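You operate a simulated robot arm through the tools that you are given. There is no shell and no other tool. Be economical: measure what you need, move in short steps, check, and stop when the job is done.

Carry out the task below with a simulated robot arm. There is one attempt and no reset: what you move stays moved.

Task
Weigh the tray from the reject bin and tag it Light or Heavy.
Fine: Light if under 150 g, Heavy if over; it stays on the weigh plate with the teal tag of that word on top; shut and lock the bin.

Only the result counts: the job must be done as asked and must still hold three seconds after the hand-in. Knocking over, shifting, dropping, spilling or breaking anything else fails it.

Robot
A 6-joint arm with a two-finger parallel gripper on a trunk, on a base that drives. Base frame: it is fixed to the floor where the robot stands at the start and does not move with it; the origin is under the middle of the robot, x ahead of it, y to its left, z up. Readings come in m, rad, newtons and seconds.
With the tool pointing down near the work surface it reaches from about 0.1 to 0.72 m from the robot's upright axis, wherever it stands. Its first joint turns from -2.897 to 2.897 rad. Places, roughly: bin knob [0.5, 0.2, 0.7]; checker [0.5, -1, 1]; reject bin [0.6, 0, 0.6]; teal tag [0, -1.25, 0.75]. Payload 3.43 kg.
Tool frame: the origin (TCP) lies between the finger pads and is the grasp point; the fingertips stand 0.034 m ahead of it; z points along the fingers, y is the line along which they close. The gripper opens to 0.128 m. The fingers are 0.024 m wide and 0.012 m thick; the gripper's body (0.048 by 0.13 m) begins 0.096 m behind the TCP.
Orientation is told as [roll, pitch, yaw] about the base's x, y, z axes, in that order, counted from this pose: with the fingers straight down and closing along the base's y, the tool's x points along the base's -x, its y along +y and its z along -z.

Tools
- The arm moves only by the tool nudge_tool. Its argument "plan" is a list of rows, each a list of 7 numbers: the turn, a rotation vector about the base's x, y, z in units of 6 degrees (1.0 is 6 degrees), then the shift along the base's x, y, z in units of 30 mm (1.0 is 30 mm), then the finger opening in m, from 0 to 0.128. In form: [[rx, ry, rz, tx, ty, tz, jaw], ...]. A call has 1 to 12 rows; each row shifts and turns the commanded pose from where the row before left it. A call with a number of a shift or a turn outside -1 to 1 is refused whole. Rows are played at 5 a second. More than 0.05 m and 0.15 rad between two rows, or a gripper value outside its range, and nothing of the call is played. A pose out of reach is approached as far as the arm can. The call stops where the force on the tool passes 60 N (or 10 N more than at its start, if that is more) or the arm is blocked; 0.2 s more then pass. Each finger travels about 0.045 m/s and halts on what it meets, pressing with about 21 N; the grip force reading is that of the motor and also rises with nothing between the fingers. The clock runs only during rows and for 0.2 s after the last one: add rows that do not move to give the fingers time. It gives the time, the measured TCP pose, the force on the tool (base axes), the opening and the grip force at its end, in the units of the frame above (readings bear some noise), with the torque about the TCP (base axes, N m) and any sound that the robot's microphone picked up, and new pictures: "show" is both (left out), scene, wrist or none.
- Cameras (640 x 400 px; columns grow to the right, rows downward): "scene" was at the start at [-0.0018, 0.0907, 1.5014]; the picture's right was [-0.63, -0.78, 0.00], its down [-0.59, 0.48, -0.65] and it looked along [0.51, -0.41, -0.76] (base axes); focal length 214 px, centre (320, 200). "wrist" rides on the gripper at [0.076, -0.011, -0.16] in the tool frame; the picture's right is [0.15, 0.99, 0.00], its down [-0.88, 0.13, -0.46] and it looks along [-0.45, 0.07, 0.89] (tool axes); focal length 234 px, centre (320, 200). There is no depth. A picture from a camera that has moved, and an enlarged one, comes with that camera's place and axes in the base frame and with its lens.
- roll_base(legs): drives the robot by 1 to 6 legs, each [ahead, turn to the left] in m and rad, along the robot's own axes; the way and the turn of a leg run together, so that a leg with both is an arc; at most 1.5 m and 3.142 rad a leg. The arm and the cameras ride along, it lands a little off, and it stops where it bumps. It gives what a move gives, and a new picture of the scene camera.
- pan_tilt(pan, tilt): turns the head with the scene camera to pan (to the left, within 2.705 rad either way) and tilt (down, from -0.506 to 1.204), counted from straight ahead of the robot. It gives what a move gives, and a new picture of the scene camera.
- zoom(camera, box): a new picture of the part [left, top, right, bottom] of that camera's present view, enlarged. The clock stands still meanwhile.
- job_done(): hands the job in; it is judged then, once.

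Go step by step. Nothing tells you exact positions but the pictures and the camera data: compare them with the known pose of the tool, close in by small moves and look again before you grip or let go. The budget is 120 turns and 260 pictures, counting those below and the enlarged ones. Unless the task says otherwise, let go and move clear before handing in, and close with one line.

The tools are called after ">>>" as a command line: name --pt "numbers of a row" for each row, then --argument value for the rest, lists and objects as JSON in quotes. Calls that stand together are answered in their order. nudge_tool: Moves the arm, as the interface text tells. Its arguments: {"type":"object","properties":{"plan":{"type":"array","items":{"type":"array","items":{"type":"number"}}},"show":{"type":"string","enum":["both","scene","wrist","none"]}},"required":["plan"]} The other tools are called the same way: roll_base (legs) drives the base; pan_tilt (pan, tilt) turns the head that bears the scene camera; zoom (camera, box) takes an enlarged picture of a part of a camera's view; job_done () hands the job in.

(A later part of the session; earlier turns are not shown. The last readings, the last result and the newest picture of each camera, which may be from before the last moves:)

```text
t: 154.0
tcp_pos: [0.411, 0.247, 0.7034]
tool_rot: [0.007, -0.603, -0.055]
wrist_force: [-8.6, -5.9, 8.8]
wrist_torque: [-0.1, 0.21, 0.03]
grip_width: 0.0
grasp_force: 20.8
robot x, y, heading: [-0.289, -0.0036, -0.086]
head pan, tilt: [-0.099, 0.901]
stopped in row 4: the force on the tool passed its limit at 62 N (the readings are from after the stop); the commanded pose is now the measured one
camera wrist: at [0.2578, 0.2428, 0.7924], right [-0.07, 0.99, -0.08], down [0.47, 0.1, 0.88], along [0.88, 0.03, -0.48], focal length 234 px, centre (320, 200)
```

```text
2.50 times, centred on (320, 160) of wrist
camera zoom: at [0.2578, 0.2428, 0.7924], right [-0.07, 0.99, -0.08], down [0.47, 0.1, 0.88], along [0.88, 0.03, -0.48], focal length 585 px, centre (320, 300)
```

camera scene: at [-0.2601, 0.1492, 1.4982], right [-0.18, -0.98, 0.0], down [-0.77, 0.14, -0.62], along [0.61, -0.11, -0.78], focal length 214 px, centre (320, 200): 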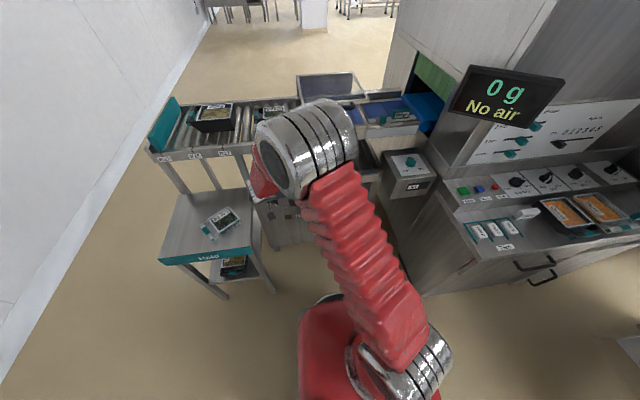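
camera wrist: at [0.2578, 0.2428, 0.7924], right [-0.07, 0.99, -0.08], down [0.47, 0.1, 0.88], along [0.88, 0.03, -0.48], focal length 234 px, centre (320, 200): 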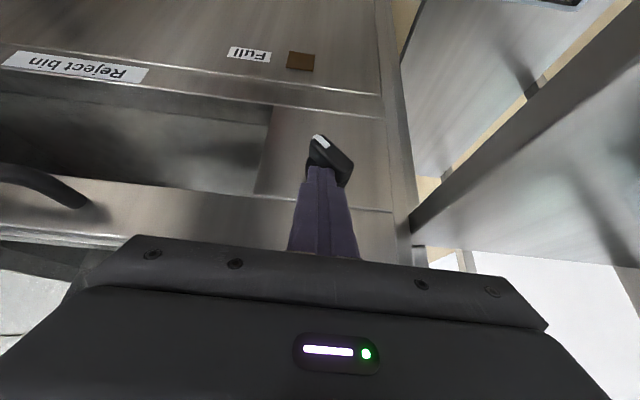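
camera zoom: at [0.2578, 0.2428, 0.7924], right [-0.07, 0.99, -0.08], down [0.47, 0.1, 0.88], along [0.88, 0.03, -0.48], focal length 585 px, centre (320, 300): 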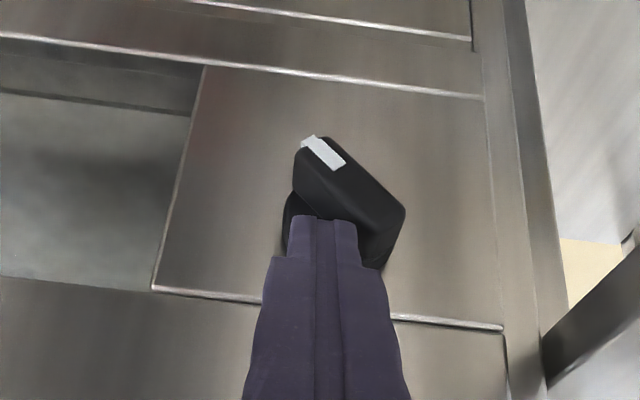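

The knob moved to about 45° and hit a firm stop, mirror-symmetric to where it started. I verify the lock by hooking the handle with the fingertips and pulling lightly.

>>> nudge_tool --pt "0 0 0 0 -0.4 0 0.0" --pt "0 0 0 -0.5 -0.5 1 0.0" --pt "0 0 0 -0.5 -1 1 0.0" --pt "0 0 0 0 -1 0.5 0.0" --pt "0 0 0 0 -1 0 0.0" --pt "0 0 0 0 -1 0 0.0" --pt "0 0 0 0 -1 0 0.0" --pt "0 0 0 0 -1 0 0.0" --pt "0 0 0 0.5 -1 0 0.0" --pt "0 0 0 0.5 -1 0 0.0" --pt "0 0 0 0 -1 0 0.0" --pt "0 0 0 0 0 0 0.0" --show "both"

```text
t: 156.6
tcp_pos: [0.4114, -0.0497, 0.7803]
tool_rot: [0.027, -0.603, -0.087]
wrist_force: [-0.4, 0.6, -0.1]
wrist_torque: [-0.04, 0.0, 0.06]
grip_width: 0.0003
grasp_force: 21.1
robot x, y, heading: [-0.2882, 0.0006, -0.084]
head pan, tilt: [-0.099, 0.901]
camera scene: at [-0.26, 0.1491, 1.4982], right [-0.18, -0.98, 0.0], down [-0.77, 0.14, -0.62], along [0.61, -0.11, -0.78], focal length 214 px, centre (320, 200)
camera wrist: at [0.2578, -0.0514, 0.8677], right [-0.05, 1.0, -0.06], down [0.47, 0.08, 0.88], along [0.88, 0.01, -0.48], focal length 234 px, centre (320, 200)
```

scene: 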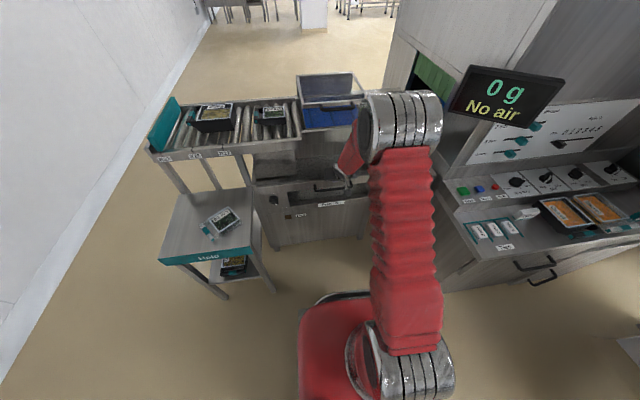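
wrist: 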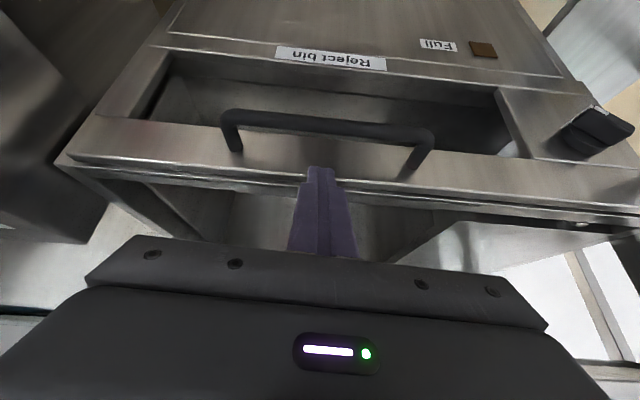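

>>> nudge_tool --pt "0 0 0 -0.1 0 -0.5 0.0" --pt "0 0 0 0 0 -0.5 0.0" --pt "0 0 0 0 0 -0.5 0.0" --pt "0 0 0 0 0 -0.2 0.0" --pt "0 0 0 0 0 0 0.0" --show "wrist"

>>> nudge_tool --pt "0 0 0 -0.25 0 0 0.0" --pt "0 0 0 -0.2 0 0 0.0" --pt "0 0 0 -0.15 0 0 0.0" --show "both"

```text
t: 157.8
tcp_pos: [0.4139, -0.0493, 0.7349]
tool_rot: [0.011, -0.622, -0.052]
wrist_force: [24.5, -1.8, 40.0]
wrist_torque: [-0.05, -0.21, -0.03]
grip_width: 0.0
grasp_force: 21.2
robot x, y, heading: [-0.2908, -0.0027, -0.091]
head pan, tilt: [-0.099, 0.901]
camera wrist: at [0.2594, -0.0531, 0.8198], right [-0.07, 0.99, -0.08], down [0.46, 0.1, 0.88], along [0.89, 0.03, -0.46], focal length 234 px, centre (320, 200)
```

wrist: 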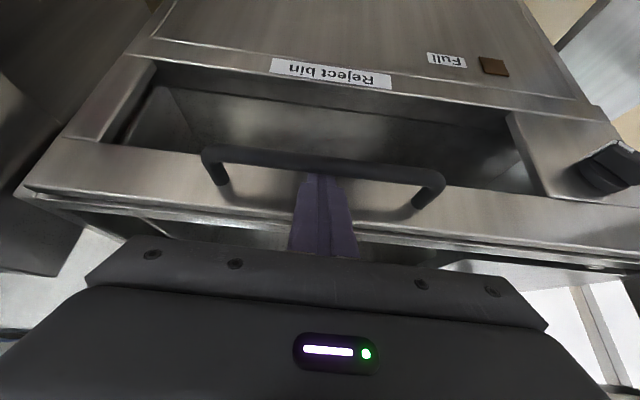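

```text
t: 158.2
tcp_pos: [0.4128, -0.049, 0.7352]
tool_rot: [0.011, -0.628, -0.051]
wrist_force: [0.9, -0.9, 0.6]
wrist_torque: [-0.04, -0.02, -0.02]
grip_width: 0.0
grasp_force: 20.6
robot x, y, heading: [-0.2857, -0.0015, -0.088]
head pan, tilt: [-0.099, 0.901]
stopped in row 1: the force on the tool passed its limit at 66 N (the readings are from after the stop); the commanded pose is now the measured one
camera scene: at [-0.2597, 0.1491, 1.4982], right [-0.18, -0.98, 0.0], down [-0.77, 0.14, -0.62], along [0.61, -0.11, -0.78], focal length 214 px, centre (320, 200)
camera wrist: at [0.258, -0.0532, 0.82], right [-0.07, 0.99, -0.08], down [0.45, 0.1, 0.89], along [0.89, 0.03, -0.45], focal length 234 px, centre (320, 200)
```

scene: 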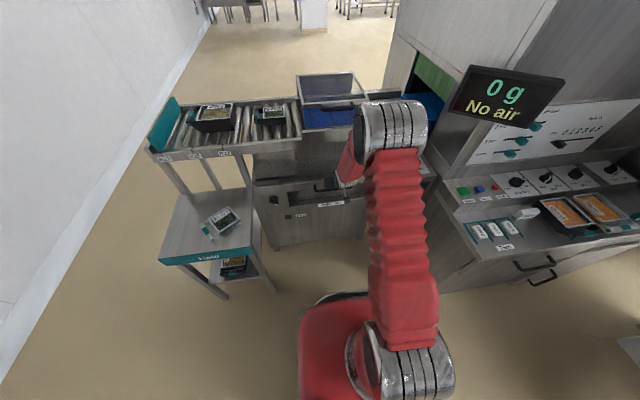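
wrist: 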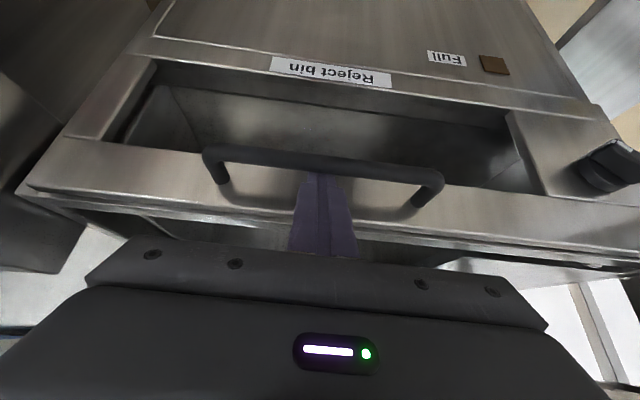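

The handle resists 66 N without moving: the bin is shut and locked. I rise, straighten the tool and go back for the tray.

>>> nudge_tool --pt "0 0 0 0 0 0.5 0.0" --pt "0 0 0 0 0 1 0.0" --pt "0 0 0 -0.5 0 1 0.03" --pt "0 1 0 -1 0 1 0.034" --pt "0 1 0 -1 0 1 0.034" --pt "0 1 0 -1 0 1 0.034" --pt "0 1 0 0 0 1 0.034" --pt "0 1 0 0 0 0 0.034" --pt "-0.1 1 0.4 0 0 0 0.034" --pt "0 0 0 0 0 0 0.034" --show "none"

>>> roll_base --legs '[[0, 0.72], [0.08, 0]]'

```text
t: 160.4
tcp_pos: [0.2993, -0.0743, 0.8604]
tool_rot: [0.138, -0.183, -0.002]
wrist_force: [-0.1, 0.1, 0.5]
wrist_torque: [-0.03, -0.01, 0.0]
grip_width: 0.0339
grasp_force: 0.1
out of reach, approached as far as the arm can: row 4, 6, 7, 8, 9
robot x, y, heading: [-0.2863, 0.0008, -0.084]
head pan, tilt: [-0.099, 0.901]
```

```text
t: 164.2
tcp_pos: [0.2733, 0.3678, 0.8597]
tool_rot: [0.141, -0.186, 0.699]
wrist_force: [-0.4, 1.0, 0.1]
wrist_torque: [0.02, -0.01, 0.02]
grip_width: 0.0339
grasp_force: 0.1
robot x, y, heading: [-0.2071, 0.0261, 0.616]
head pan, tilt: [-0.099, 0.901]
camera scene: at [-0.2833, 0.1571, 1.4982], right [0.5, -0.87, 0.0], down [-0.68, -0.39, -0.62], along [0.54, 0.31, -0.78], focal length 214 px, centre (320, 200)
```

scene: 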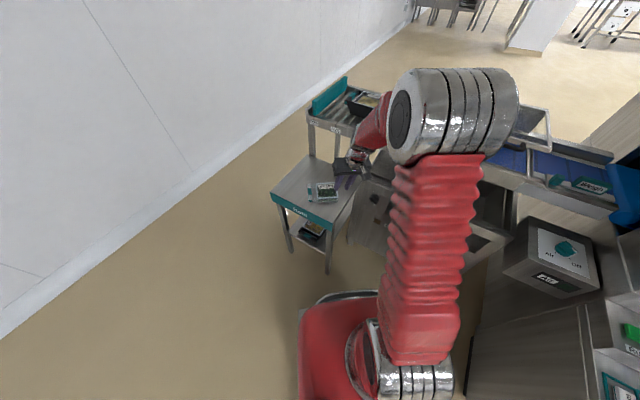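

>>> nudge_tool --pt "-0.7 0.16 -0.3 0 0.5 0.5 0.034" --pt "-0.7 0.16 -0.3 0 0.9 0.5 0.034" --pt "-0.75 0.16 -0.3 -0.1 0.9 0.3 0.034" --pt "0 0 0 -0.1 0.9 0 0.034" --pt "0 0 0 -0.2 0.9 0 0.034" --pt "0 0 0 0 0.9 0 0.034" --pt "0 0 0 0 0 0 0.034" --show "wrist"

```text
t: 165.8
tcp_pos: [0.2534, 0.4775, 0.8534]
tool_rot: [0.206, -0.097, 0.633]
wrist_force: [-1.2, -0.3, -1.0]
wrist_torque: [-0.02, 0.01, 0.0]
grip_width: 0.0339
grasp_force: 0.0
out of reach, approached as far as the arm can: row 1, 2, 3, 5, 6
robot x, y, heading: [-0.2073, 0.0236, 0.62]
head pan, tilt: [-0.099, 0.901]
camera wrist: at [0.2074, 0.3888, 0.9992], right [-0.71, 0.68, 0.19], down [0.65, 0.52, 0.56], along [0.28, 0.51, -0.81], focal length 234 px, centre (320, 200)
```

wrist: 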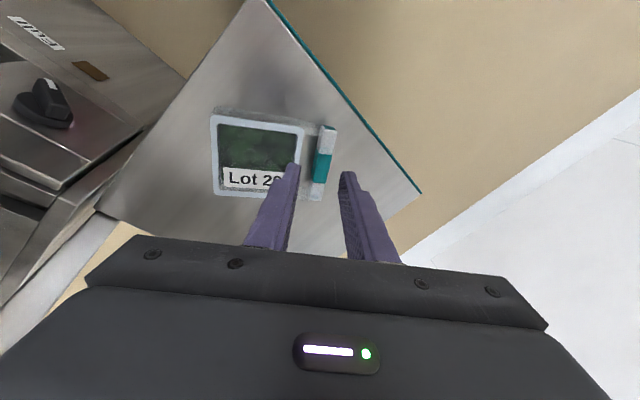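

The wrist is near a joint limit. I raise the arm to free it up and straighten the tool there.

>>> nudge_tool --pt "0 0 0 0 0 1 0.034" --pt "0 0 0 0 0 1 0.034" --pt "0 0 0 0 0 1 0.034" --pt "0 0 0 0 -0.5 1 0.034" --pt "0 0 0 0 -0.5 1 0.034" --pt "0 0 0 0 -0.5 1 0.034" --pt "0 0 0 0 -0.5 1 0.034" --pt "0 0 0 0 0 1 0.034" --pt "0 0 0 0 0 0 0.034" --show "both"

```text
t: 167.8
tcp_pos: [0.2364, 0.4016, 1.0647]
tool_rot: [0.256, -0.103, 0.611]
wrist_force: [0.0, 0.4, -0.1]
wrist_torque: [0.02, 0.01, 0.0]
grip_width: 0.0338
grasp_force: 0.1
out of reach, approached as far as the arm can: row 1, 2, 3, 4, 5, 6
robot x, y, heading: [-0.2058, 0.023, 0.615]
head pan, tilt: [-0.099, 0.901]
camera scene: at [-0.2834, 0.1571, 1.4982], right [0.5, -0.87, 0.0], down [-0.68, -0.39, -0.62], along [0.54, 0.31, -0.78], focal length 214 px, centre (320, 200)
camera wrist: at [0.1915, 0.3078, 1.207], right [-0.69, 0.69, 0.24], down [0.67, 0.48, 0.56], along [0.27, 0.54, -0.79], focal length 234 px, centre (320, 200)
```

scene: 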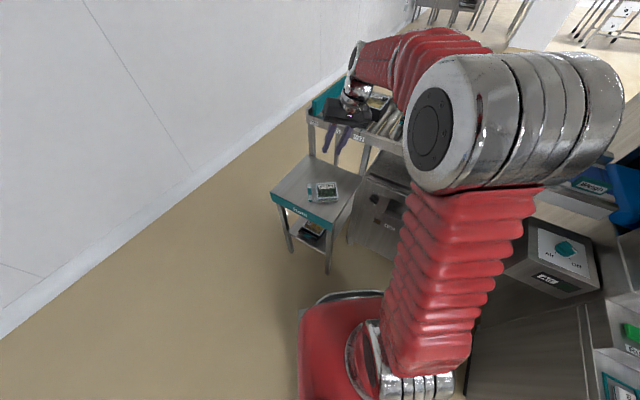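
wrist: 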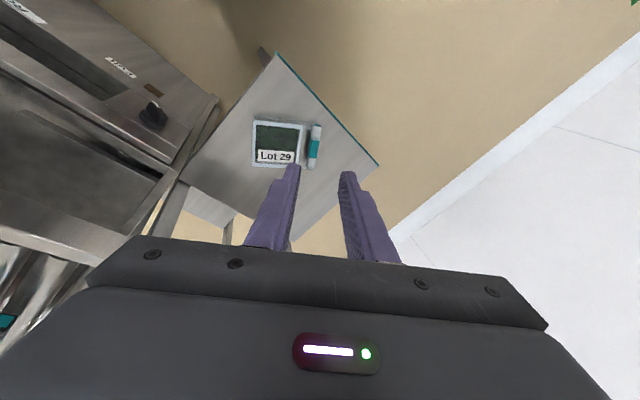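

>>> nudge_tool --pt "-0.83 -0.22 0 0 0 0.5 0.034" --pt "-0.83 -0.22 0 0 0 0.5 0.034" --pt "-0.83 -0.22 0 0 0 0.5 0.034" --pt "0 0 0 0 0 0 0.034" --show "none"

```text
t: 168.8
tcp_pos: [0.2341, 0.387, 1.0828]
tool_rot: [0.266, -0.045, 0.614]
wrist_force: [-0.4, 0.6, -0.8]
wrist_torque: [0.0, 0.04, 0.04]
grip_width: 0.034
grasp_force: 0.0
out of reach, approached as far as the arm can: row 1, 2, 3
robot x, y, heading: [-0.2059, 0.022, 0.619]
head pan, tilt: [-0.099, 0.901]
```

>>> nudge_tool --pt "0 0 -1 0 0 0 0.034" --pt "0 0 -1 0 0 0 0.034" --pt "0 0 -1 0 0 0 0.034" --pt "0 0 -1 0 0 0 0.034" --pt "0 0 -1 0 0 0 0.034" --pt "-0.83 -0.22 0 0 0 0 0.034" --pt "-0.83 -0.22 0 0 0 0 0.034" --show "none"

>>> nudge_tool --pt "0 0 1 0 0 0 0.034" --pt "0 0 1 0 0 0 0.034" --pt "0 0 1 0 0 0 0.034" --pt "0 0 1 0 0 0 0.034" --pt "0 0 1 0 0 0 0.034" --pt "0 0 1 0 0 0 0.034" --pt "0 0 1 0 0 0 0.034" --pt "0 0 1 0 0 0 0.034" --pt "0 0 1 0 0 0 0.034" --pt "0 0 1 0 0 0 0.034" --show "scene"

```text
t: 170.4
tcp_pos: [0.2819, 0.174, 0.9902]
tool_rot: [0.233, -0.074, 0.134]
wrist_force: [0.2, -0.2, -0.1]
wrist_torque: [0.03, -0.01, -0.02]
grip_width: 0.0341
grasp_force: 0.1
out of reach, approached as far as the arm can: row 1, 2, 3, 4, 5, 6, 7
robot x, y, heading: [-0.2094, 0.0279, 0.62]
head pan, tilt: [-0.099, 0.901]
```

```text
t: 172.7
tcp_pos: [0.2685, 0.1934, 0.9593]
tool_rot: [0.256, -0.136, 1.157]
wrist_force: [-0.7, 0.1, 1.2]
wrist_torque: [-0.04, 0.01, -0.02]
grip_width: 0.0337
grasp_force: 0.1
out of reach, approached as far as the arm can: row 3, 4, 5, 6, 7, 8, 10
robot x, y, heading: [-0.2062, 0.0277, 0.614]
head pan, tilt: [-0.099, 0.901]
camera scene: at [-0.2835, 0.157, 1.4982], right [0.5, -0.87, 0.0], down [-0.68, -0.39, -0.62], along [0.54, 0.31, -0.78], focal length 214 px, centre (320, 200)
```

scene: 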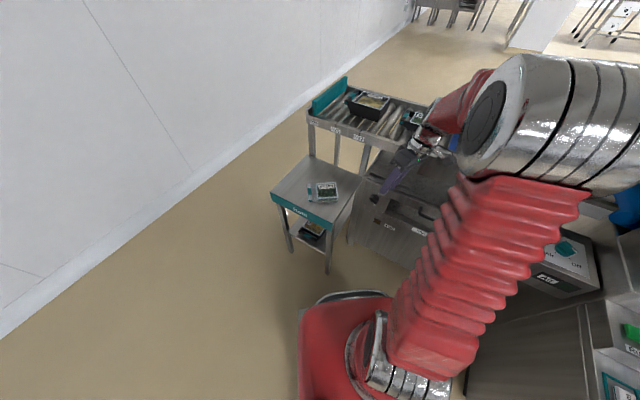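

>>> nudge_tool --pt "-0.72 -0.58 0 0 0 0 0.034" --pt "-0.72 -0.58 0 0 0 0 0.034" --pt "-0.72 -0.58 0 0 0 0 0.034" --pt "0 0 0 0 0 0 0.034" --show "none"

```text
t: 173.7
tcp_pos: [0.2673, 0.1933, 0.9589]
tool_rot: [0.257, -0.135, 1.154]
wrist_force: [-0.2, 0.4, 0.1]
wrist_torque: [0.03, 0.02, 0.0]
grip_width: 0.0338
grasp_force: 0.1
out of reach, approached as far as the arm can: row 1, 2, 3
robot x, y, heading: [-0.2035, 0.0229, 0.618]
head pan, tilt: [-0.099, 0.901]
```

The wrist is in a flipped branch where straight-down isn't reachable, but a forward tilt of about 20° is. I'll use that orientation: fingers tilted forward along the handle bar.

>>> nudge_tool --pt "-0.04 -0.86 -0.2 0 0 0 0.034" --pt "-0.04 -0.86 -0.2 0 0 0 0.034" --pt "-0.04 -0.86 -0.2 0 0 0 0.034" --pt "-0.04 -0.86 -0.2 0 0 0 0.034" --pt "-0.04 -0.86 -0.2 0 0 0 0.034" --pt "0 0 -1 0 0 0 0.034" --pt "0 0 -1 0 0 0 0.034" --pt "0 0 -1 0 0 0 0.034" --pt "0 0 -1 0 0 0 0.034" --pt "0 0 0 0 0 0 0.034" --show "wrist"

```text
t: 175.8
tcp_pos: [0.2686, 0.1242, 0.8973]
tool_rot: [-0.128, -0.368, 0.734]
wrist_force: [-0.4, -0.5, -0.3]
wrist_torque: [-0.01, 0.01, 0.03]
grip_width: 0.0341
grasp_force: 0.0
out of reach, approached as far as the arm can: row 3, 4, 5, 6, 7, 8, 9
robot x, y, heading: [-0.2078, 0.0283, 0.618]
head pan, tilt: [-0.099, 0.901]
camera wrist: at [0.1676, 0.0466, 1.0204], right [-0.73, 0.67, -0.17], down [0.37, 0.59, 0.72], along [0.58, 0.46, -0.67], focal length 234 px, centre (320, 200)
```

wrist: 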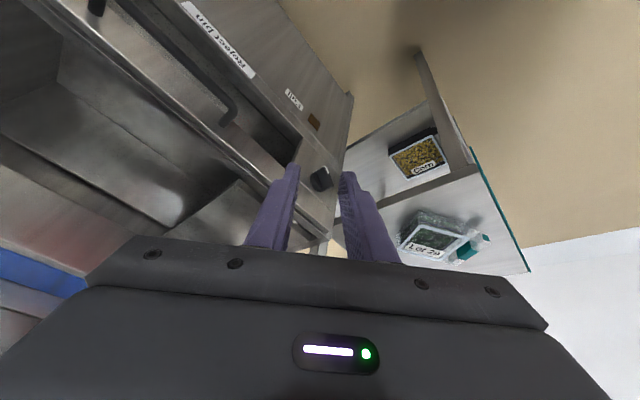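

>>> nudge_tool --pt "0 0 0 0 0.5 1 0.034" --pt "0 0 0 0 1 0.5 0.034" --pt "0 0 0 0 1 0 0.034" --pt "0 0 0 0 1 0 0.034" --pt "0 0 0 0 1 0 0.034" --pt "0 0 0 0 1 0 0.034" --pt "0 0 0 0 1 0 0.034" --pt "0 0 0 0 1 0 0.034" --pt "0 0 0 0 1 0 0.034" --pt "0 0 0 0 1 0 0.034" --pt "0 0 0 0 1 0 0.034" --pt "0 0 0 0 1 0 0.034" --show "wrist"

```text
t: 178.4
tcp_pos: [0.3127, 0.3184, 0.8609]
tool_rot: [-0.207, -0.542, 0.799]
wrist_force: [-0.3, -0.2, 0.1]
wrist_torque: [0.02, -0.06, -0.1]
grip_width: 0.034
grasp_force: 0.1
out of reach, approached as far as the arm can: row 1, 2, 3, 4, 5, 6, 7, 8, 9, 10
robot x, y, heading: [-0.2052, 0.0232, 0.62]
head pan, tilt: [-0.099, 0.901]
camera wrist: at [0.1954, 0.2297, 0.9569], right [-0.71, 0.66, -0.25], down [0.22, 0.54, 0.81], along [0.67, 0.52, -0.52], focal length 234 px, centre (320, 200)
```

wrist: 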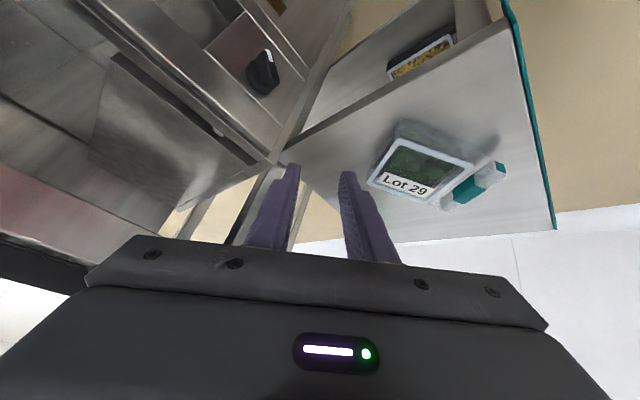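

This wrist branch is too limited, so I will flip it back: lean the tool to the arm's left until level, pass slightly beyond, and come back down on the other branch, staying high above everything.

>>> nudge_tool --pt "0 0 0 -0.8 -0.3 1 0.034" --pt "0 0 0 -0.8 -0.3 1 0.034" --pt "0.69 0.49 0.53 -0.5 -0.2 0.8 0.034" --pt "0.69 0.49 0.53 -0.5 -0.2 0.8 0.034" --pt "0.69 0.49 0.53 -0.5 -0.2 0.8 0.034" --pt "0.69 0.49 0.53 -0.5 -0.2 0.8 0.034" --pt "0.69 0.49 0.53 -0.5 -0.2 0.6 0.034" --pt "0.69 0.49 0.53 -0.5 -0.2 0.6 0.034" --pt "0.69 0.49 0.53 -0.4 -0.1 0.5 0.034" --pt "0.69 0.49 0.53 -0.4 -0.1 0.5 0.034" --pt "0.69 0.49 0.53 0 0 0.5 0.034" --pt "0.69 0.49 0.53 0 0 0.5 0.034" --show "scene"

```text
t: 181.1
tcp_pos: [0.1507, 0.2577, 1.1121]
tool_rot: [0.883, -0.666, 0.706]
wrist_force: [-0.4, 0.2, -0.2]
wrist_torque: [0.0, 0.02, -0.03]
grip_width: 0.0341
grasp_force: 0.1
robot x, y, heading: [-0.2055, 0.0259, 0.615]
head pan, tilt: [-0.099, 0.901]
camera scene: at [-0.2837, 0.1568, 1.4982], right [0.5, -0.87, 0.0], down [-0.68, -0.39, -0.62], along [0.54, 0.31, -0.78], focal length 214 px, centre (320, 200)
```

scene: 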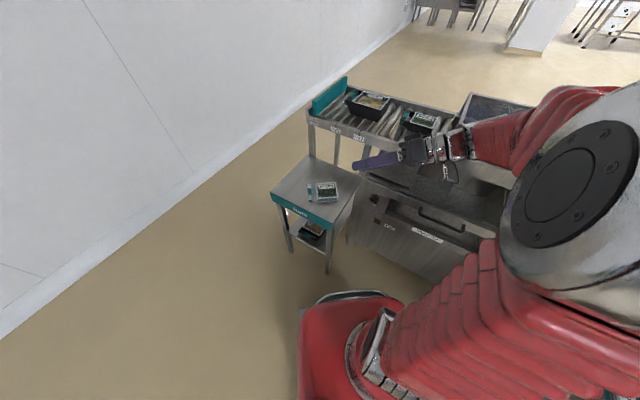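

>>> nudge_tool --pt "0.724 0.471 0.503 0 0 0 0.034" --pt "0.724 0.471 0.503 0 0 0 0.034" --pt "0.724 0.471 0.503 0 0 0 0.034" --pt "0.724 0.471 0.503 0 0 0 0.034" --pt "0.724 0.471 0.503 0 0 0 0.034" --pt "0.724 0.471 0.503 0 0 0 0.034" --pt "0.724 0.471 0.503 0 0 0 0.034" --pt "0.724 0.471 0.503 0 0 0 0.034" --pt "0.724 0.471 0.503 0 0 0 0.034" --pt "0 0 0 0 0 0 0.034" --show "scene"

```text
t: 183.2
tcp_pos: [0.1392, 0.2793, 1.096]
tool_rot: [1.746, -0.7, 0.544]
wrist_force: [-0.7, 0.5, 0.4]
wrist_torque: [0.01, 0.03, -0.01]
grip_width: 0.034
grasp_force: 0.1
out of reach, approached as far as the arm can: row 7, 8, 9
robot x, y, heading: [-0.2055, 0.0243, 0.618]
head pan, tilt: [-0.099, 0.901]
camera scene: at [-0.2834, 0.157, 1.4982], right [0.5, -0.87, 0.0], down [-0.68, -0.39, -0.62], along [0.54, 0.31, -0.78], focal length 214 px, centre (320, 200)
```

scene: 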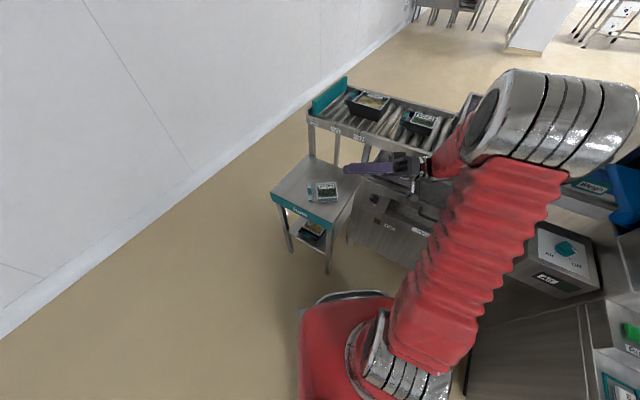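

Now I bring the tool back down directly and see which branch it takes.

>>> nudge_tool --pt "-0.79 -0.61 0 0 0 0 0.034" --pt "-0.79 -0.61 0 0 0 0 0.034" --pt "-0.79 -0.61 0 0 0 0 0.034" --pt "-0.79 -0.61 0 0 0 0 0.034" --pt "-0.79 -0.61 0 0 0 0 0.034" --pt "-0.79 -0.61 0 0 0 0 0.034" --pt "-0.79 -0.61 0 0 0 0 0.034" --pt "-0.79 -0.61 0 0 0 0 0.034" --pt "-0.79 -0.61 0 0 0 0 0.034" --pt "-0.79 -0.61 0 0 0 0 0.034" --pt "-0.79 -0.61 0 0 0 0 0.034" --pt "-0.79 -0.61 0 0 0 0 0.034" --show "none"

>>> nudge_tool --pt "-0.79 -0.61 0 0 0 0 0.034" --pt "-0.79 -0.61 0 0 0 0 0.034" --pt "-0.79 -0.61 0 0 0 0 0.034" --pt "-0.79 -0.61 0 0 0 0 0.034" --pt "0 0 0 0 0 0 0.034" --show "both"

```text
t: 185.8
tcp_pos: [0.1402, 0.2813, 1.0952]
tool_rot: [0.351, -0.286, 1.311]
wrist_force: [1.0, -0.1, 0.2]
wrist_torque: [0.01, -0.02, 0.03]
grip_width: 0.034
grasp_force: 0.0
robot x, y, heading: [-0.2045, 0.0268, 0.62]
head pan, tilt: [-0.099, 0.901]
```

```text
t: 187.1
tcp_pos: [0.1397, 0.2798, 1.0971]
tool_rot: [0.024, -0.02, 1.363]
wrist_force: [-0.5, 0.0, -0.2]
wrist_torque: [0.0, 0.0, -0.01]
grip_width: 0.0341
grasp_force: 0.0
robot x, y, heading: [-0.2112, 0.0251, 0.62]
head pan, tilt: [-0.099, 0.901]
camera scene: at [-0.2836, 0.157, 1.4982], right [0.5, -0.87, 0.0], down [-0.68, -0.39, -0.62], along [0.54, 0.31, -0.78], focal length 214 px, centre (320, 200)
camera wrist: at [0.1389, 0.2007, 1.2537], right [-1.0, 0.06, 0.02], down [0.06, 0.88, 0.48], along [0.01, 0.48, -0.88], focal length 234 px, centre (320, 200)
```

scene: 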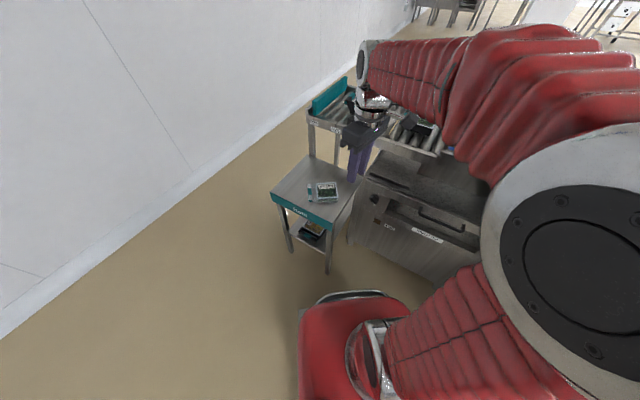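
wrist: 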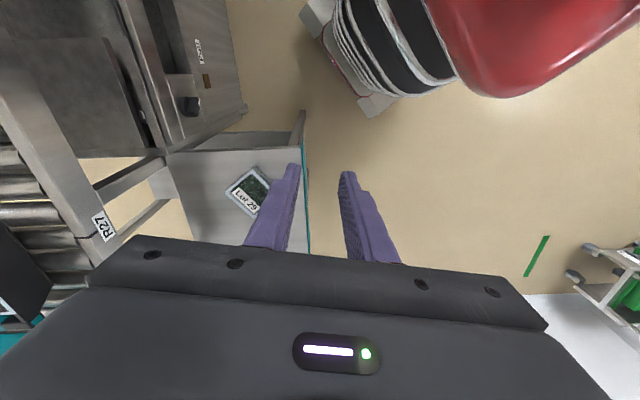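

It worked: the tool is straight down again. Now to the tray's handle with yaw 0.60.

>>> nudge_tool --pt "-0.1 0.05 -0.9 0.5 1 -0.3 0.034" --pt "-0.1 0.05 -0.9 0.5 1 -0.5 0.034" --pt "0 0 -0.9 0.5 1 -0.5 0.034" --pt "0 0 -0.9 0.5 1 -0.8 0.034" --pt "0 0 -0.9 0.5 1 -1 0.034" --pt "0 0 -0.9 0.5 1 -1 0.034" --pt "0 0 -0.9 0.5 1 -1 0.034" --pt "0 0 -0.9 0.5 1 -1 0.034" --pt "0 0 0 0 0 -1 0.034" --pt "0 0 0 0 0 0 0.034" --show "wrist"

>>> zoom --camera "wrist" --box '[220, 90, 420, 250]'

```text
t: 189.2
tcp_pos: [0.2585, 0.5187, 0.8861]
tool_rot: [0.03, 0.002, 0.61]
wrist_force: [0.3, -0.4, 0.5]
wrist_torque: [0.01, -0.03, -0.03]
grip_width: 0.0341
grasp_force: 0.0
robot x, y, heading: [-0.2068, 0.0284, 0.615]
head pan, tilt: [-0.099, 0.901]
camera wrist: at [0.2066, 0.4639, 1.0449], right [-0.69, 0.73, 0.03], down [0.66, 0.6, 0.46], along [0.32, 0.33, -0.89], focal length 234 px, centre (320, 200)
```

wrist: 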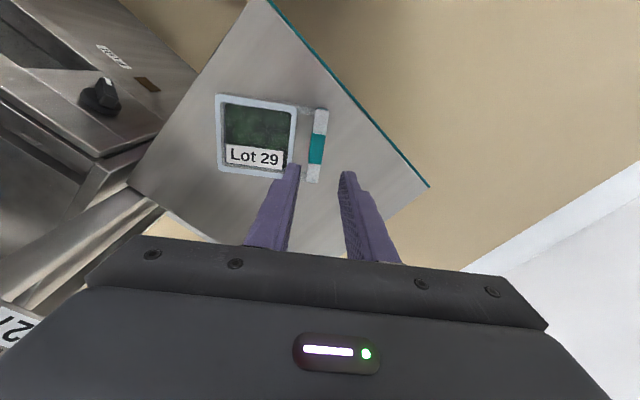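

```text
2.50 times, centred on (320, 170) of wrist
camera zoom: at [0.2066, 0.4639, 1.0449], right [-0.69, 0.73, 0.03], down [0.66, 0.6, 0.46], along [0.32, 0.33, -0.89], focal length 585 px, centre (320, 275)
```

zoom: 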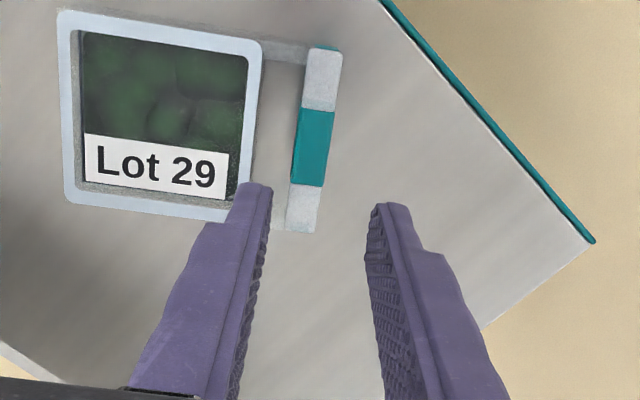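

>>> nudge_tool --pt "-0.29 0 -0.05 0.08 0.08 -1 0.036" --pt "0 0 0 0 0 -1 0.036" --pt "0 0 0 0 0 -1 0.036" --pt "0 0 0 0 0 0 0.036" --show "wrist"

>>> zoom --camera "wrist" --box '[220, 90, 420, 250]'

```text
t: 190.2
tcp_pos: [0.2639, 0.5224, 0.793]
tool_rot: [0.003, 0.02, 0.603]
wrist_force: [0.5, 0.3, 0.2]
wrist_torque: [0.02, 0.01, -0.02]
grip_width: 0.0362
grasp_force: 0.0
robot x, y, heading: [-0.2101, 0.0243, 0.62]
head pan, tilt: [-0.099, 0.901]
camera wrist: at [0.2108, 0.4719, 0.9549], right [-0.68, 0.73, 0.01], down [0.66, 0.61, 0.44], along [0.32, 0.3, -0.9], focal length 234 px, centre (320, 200)
```

wrist: 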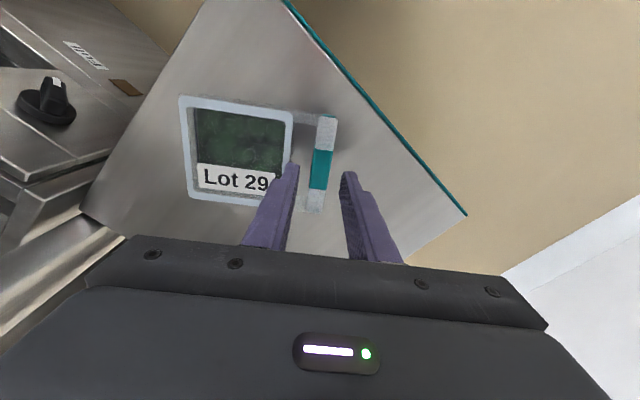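

```text
2.50 times, centred on (320, 170) of wrist
camera zoom: at [0.2108, 0.4719, 0.9549], right [-0.68, 0.73, 0.01], down [0.66, 0.61, 0.44], along [0.32, 0.3, -0.9], focal length 585 px, centre (320, 275)
```

zoom: 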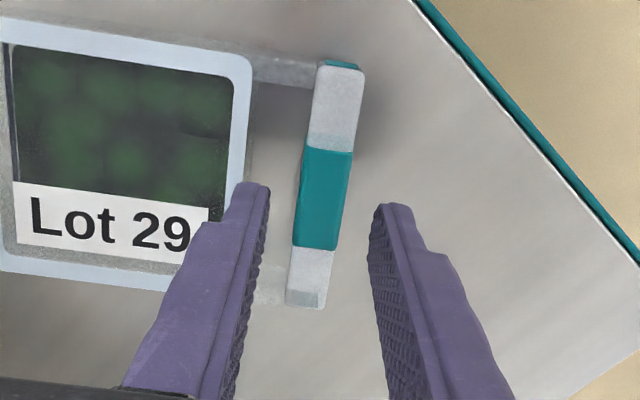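

Aligned. Down and grip.

>>> nudge_tool --pt "0 -0.15 0 -0.05 0 -0.8 0.036" --pt "0 0 0 -0.03 0 -0.7 0.036" --pt "0 0 0 0 0 -0.22 0.036" --pt "0 0 0 0 0 0 0.02" --pt "0 0 0 0 0 0 0.0" --pt "0 0 0 0 0 0 0.0" --pt "0 0 0 0 0 0.5 0.0" --pt "0 0 0 0 0 0.7 0.0" --pt "0 0 0 0 0 1 0.0" --pt "0 0 0 0 0 1 0.0" --pt "0 0 0 0 0 1 0.0" --show "wrist"

```text
t: 192.7
tcp_pos: [0.2573, 0.524, 0.869]
tool_rot: [-0.005, 0.008, 0.604]
wrist_force: [-0.2, 0.0, -1.0]
wrist_torque: [0.05, 0.1, 0.02]
grip_width: 0.0178
grasp_force: 21.4
robot x, y, heading: [-0.2109, 0.0267, 0.617]
head pan, tilt: [-0.099, 0.901]
camera wrist: at [0.2029, 0.4733, 1.0292], right [-0.68, 0.73, 0.0], down [0.65, 0.61, 0.45], along [0.33, 0.3, -0.89], focal length 234 px, centre (320, 200)
```

wrist: 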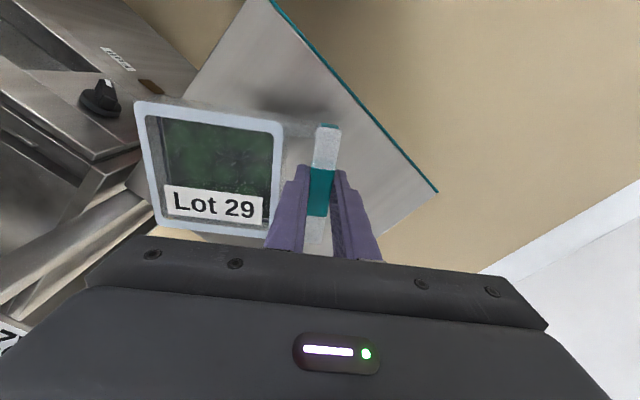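

I have the tray again. Raise and draw it in, then drive to the weigh plate.

>>> nudge_tool --pt "0 0 0 0 0 1 0.0" --pt "0 0 0 0 0 1 0.0" --pt "0 0 0 -0.8 -0.6 1 0.0" --pt "0 0 0 -0.8 -0.6 1 0.0" --pt "0 0 0 -0.8 -0.6 1 0.0" --pt "0 0 0 -0.8 -0.6 1 0.0" --pt "0 0 0 -0.8 -0.6 1 0.0" --pt "0 0 0 -0.8 -0.6 1 0.0" --pt "0 0 0 -0.8 -0.6 0.5 0.0" --pt "0 0 0 -0.8 -0.6 0 0.0" --pt "0 0 0 0 0 0 0.0" --show "none"

>>> roll_base --legs '[[-0.06, 0], [0, -0.85], [0.31, 0], [0, 0.23]]'

```text
t: 195.1
tcp_pos: [0.0672, 0.3816, 1.1228]
tool_rot: [-0.005, 0.005, 0.606]
wrist_force: [0.3, -0.3, -1.0]
wrist_torque: [0.08, 0.07, -0.02]
grip_width: 0.0178
grasp_force: 21.3
robot x, y, heading: [-0.2063, 0.0236, 0.616]
head pan, tilt: [-0.099, 0.901]
```

```text
t: 202.6
tcp_pos: [0.4753, 0.0399, 1.1234]
tool_rot: [-0.006, 0.004, -0.03]
wrist_force: [-0.1, -0.1, -1.0]
wrist_torque: [0.08, 0.01, 0.01]
grip_width: 0.0174
grasp_force: 21.7
robot x, y, heading: [0.0401, -0.0801, -0.025]
head pan, tilt: [-0.099, 0.901]
camera scene: at [0.0584, 0.0717, 1.4982], right [-0.12, -0.99, 0.0], down [-0.78, 0.09, -0.62], along [0.62, -0.07, -0.78], focal length 214 px, centre (320, 200)
```

scene: 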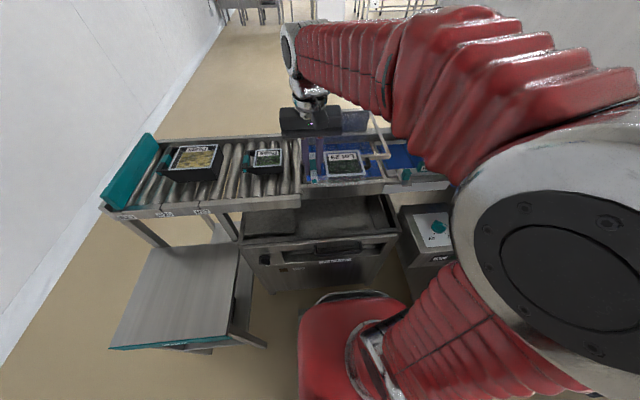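

>>> nudge_tool --pt "0 0 0 0 -1 0 0.0" --pt "0 0 0 0 -1 0 0.0" --pt "0 0 0 0 -1 0 0.0" --pt "0 0 0 0 -1 0 0.0" --pt "0 0 0 0 -1 0 0.0" --pt "0 0 0 0 -1 0 0.0" --pt "0 0 0 0 -1 0 0.0" --pt "0 0 0 0 -1 0 0.0" --pt "0 0 0 0 -1 0 0.0" --pt "0 0 0 0 -1 0 0.0" --pt "0 0 0 0 -1 0 0.0" --pt "0 0 0.3 0 0 0 0.0" --show "both"

```text
t: 205.2
tcp_pos: [0.4755, -0.2902, 1.1234]
tool_rot: [-0.005, 0.004, 0.001]
wrist_force: [-0.3, -0.2, -1.5]
wrist_torque: [0.07, -0.02, 0.03]
grip_width: 0.0177
grasp_force: 21.4
robot x, y, heading: [0.0429, -0.0776, -0.02]
head pan, tilt: [-0.099, 0.901]
camera scene: at [0.0584, 0.0716, 1.4982], right [-0.12, -0.99, 0.0], down [-0.78, 0.09, -0.62], along [0.62, -0.07, -0.78], focal length 214 px, centre (320, 200)
camera wrist: at [0.4008, -0.3012, 1.2832], right [-0.15, 0.99, 0.0], down [0.88, 0.13, 0.45], along [0.45, 0.06, -0.89], focal length 234 px, centre (320, 200)
```

scene: 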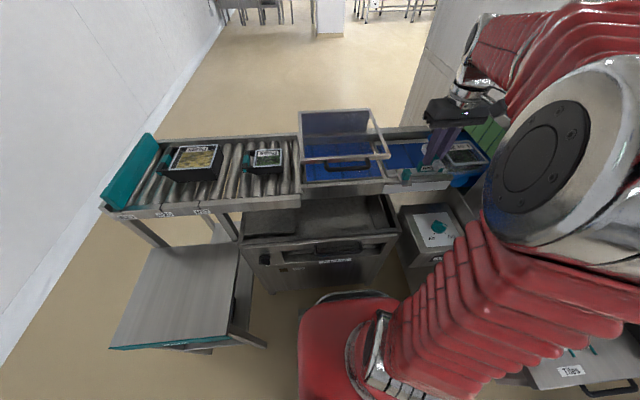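
wrist: 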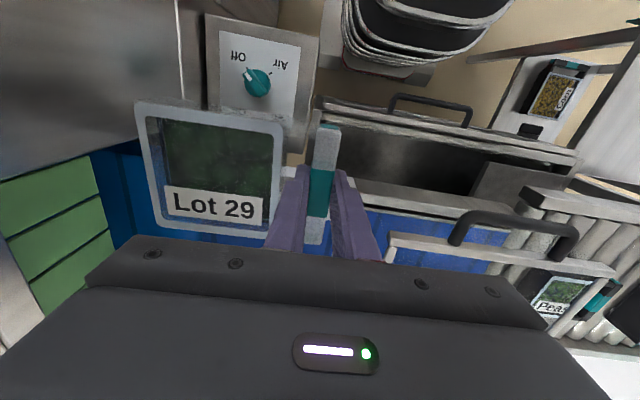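

>>> zoom --camera "scene" --box '[370, 110, 500, 200]'

```text
4.44 times, centred on (435, 155) of scene
camera zoom: at [0.0584, 0.0716, 1.4982], right [-0.12, -0.99, 0.0], down [-0.78, 0.09, -0.62], along [0.62, -0.07, -0.78], focal length 953 px, centre (-191, 400)
```

zoom: 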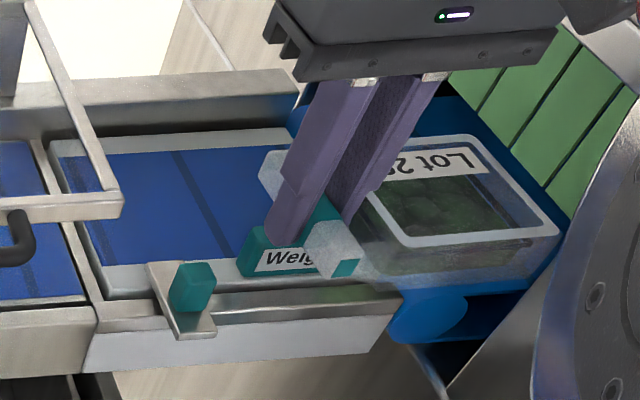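

The weigh plate spans about x 0.59–0.785, y -0.24…-0.49 at z≈0.935. I move the tray over it in steps.

>>> nudge_tool --pt "0 0 0 1 0 0 0.0" --pt "0 0 0 1 0 0 0.0" --pt "0 0 0 1 -0.2 0 0.0" --pt "0 0 0 1 -0.2 0 0.0" --pt "0 0 0 1 -0.2 0 0.0" --pt "0 0 0 1 -0.2 0 0.0" --pt "0 0 0 1 -0.2 0 0.0" --pt "0 0 0 0 0 0 0.0" --show "both"

```text
t: 206.9
tcp_pos: [0.6836, -0.3207, 1.1221]
tool_rot: [-0.005, 0.006, 0.001]
wrist_force: [-0.3, -0.2, 0.2]
wrist_torque: [0.1, 0.01, -0.03]
grip_width: 0.0174
grasp_force: 20.6
robot x, y, heading: [0.0477, -0.0817, -0.021]
head pan, tilt: [-0.099, 0.901]
camera scene: at [0.0587, 0.0716, 1.4982], right [-0.12, -0.99, 0.0], down [-0.78, 0.09, -0.62], along [0.62, -0.07, -0.78], focal length 214 px, centre (320, 200)
camera wrist: at [0.61, -0.3312, 1.281], right [-0.15, 0.99, 0.0], down [0.88, 0.13, 0.45], along [0.45, 0.06, -0.89], focal length 234 px, centre (320, 200)
```

scene: 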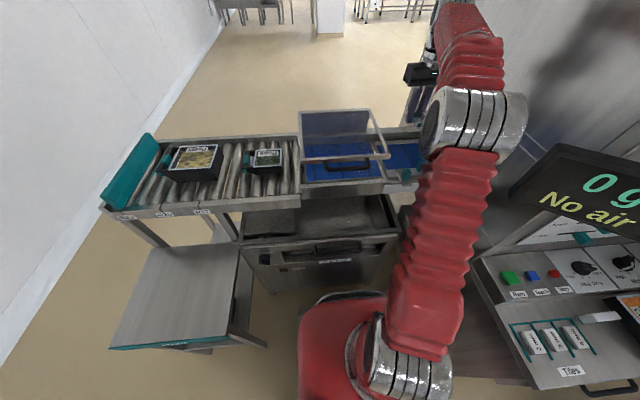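
wrist: 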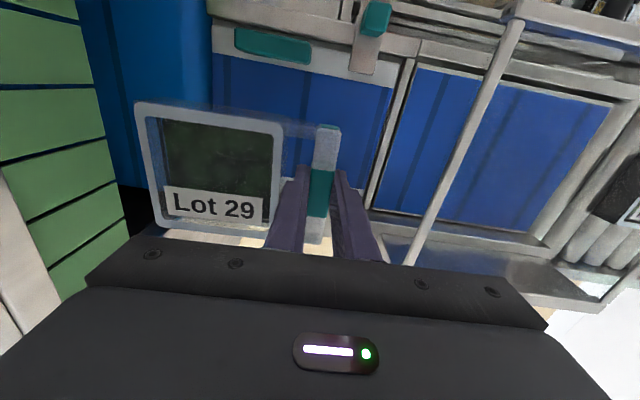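

The view confirms the plate (y -0.225…-0.475). I shift 2 cm left and lower the tray.

>>> nudge_tool --pt "0 0 0 0 0.6 -0.7 0.0" --pt "0 0 0 0 0 -1 0.0" --pt "0 0 0 0 0 -1 0.0" --pt "0 0 0 0 0 -1 0.0" --pt "0 0 0 0 0 -0.6 0.0" --pt "0 0 0 0 0 -0.2 0.0" --pt "0 0 0 0 0 0 0.0" --show "wrist"

```text
t: 208.6
tcp_pos: [0.6876, -0.3008, 0.9877]
tool_rot: [-0.005, 0.004, 0.0]
wrist_force: [-2.0, 5.1, 18.1]
wrist_torque: [-0.33, 0.0, -0.05]
grip_width: 0.0177
grasp_force: 21.0
robot x, y, heading: [0.0397, -0.0803, -0.021]
head pan, tilt: [-0.099, 0.901]
camera wrist: at [0.6127, -0.3108, 1.148], right [-0.15, 0.99, -0.01], down [0.88, 0.13, 0.45], along [0.45, 0.06, -0.89], focal length 234 px, centre (320, 200)
```

wrist: 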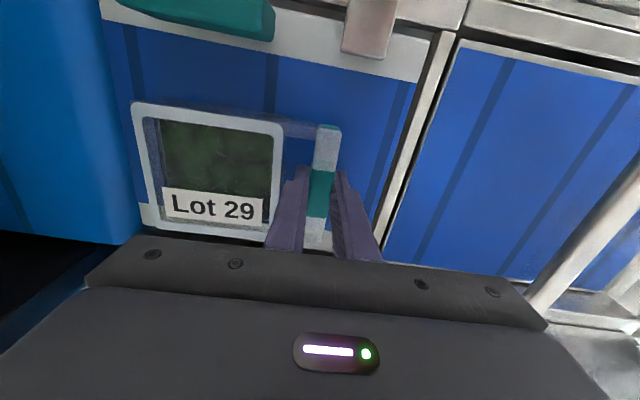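

Contact; the tray sits fully on the plate. I release, rise and read the display.

>>> nudge_tool --pt "0 0 0 0 0 0.08 0.0" --pt "0 0 0 0 0 0 0.034" --pt "0 0 0 0 0 0 0.034" --pt "0 0 0 0 0 0.5 0.034" --pt "0 0 0 0 0 1 0.034" --pt "0 0 0 0 0 1 0.034" --pt "0 0 0 0 0 1 0.034" --pt "0 0 0 0 0 1 0.034" --pt "0 0 0 0 0 1 0.034" --pt "0 0 0 0 0 0 0.034" --show "both"

```text
t: 210.8
tcp_pos: [0.6864, -0.301, 1.1552]
tool_rot: [-0.006, 0.005, 0.0]
wrist_force: [0.1, 0.1, -0.5]
wrist_torque: [-0.01, -0.02, -0.01]
grip_width: 0.0341
grasp_force: 0.0
robot x, y, heading: [0.0422, -0.0788, -0.024]
head pan, tilt: [-0.099, 0.901]
camera scene: at [0.0587, 0.0716, 1.4982], right [-0.12, -0.99, 0.0], down [-0.78, 0.09, -0.62], along [0.62, -0.07, -0.78], focal length 214 px, centre (320, 200)
camera wrist: at [0.6118, -0.3114, 1.3154], right [-0.15, 0.99, 0.0], down [0.88, 0.13, 0.45], along [0.45, 0.06, -0.89], focal length 234 px, centre (320, 200)
```

scene: 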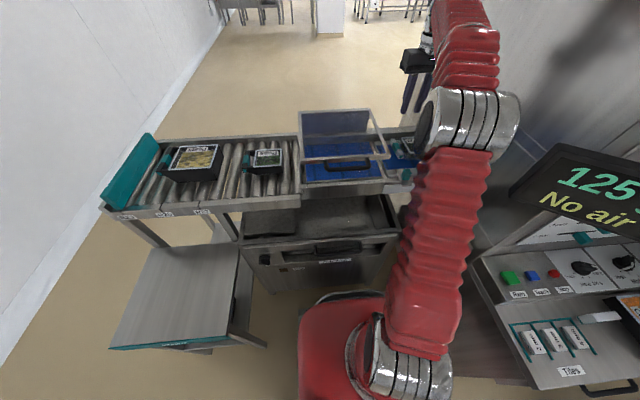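
wrist: 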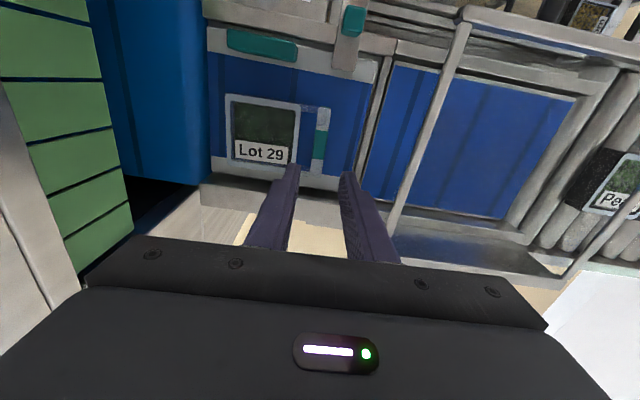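

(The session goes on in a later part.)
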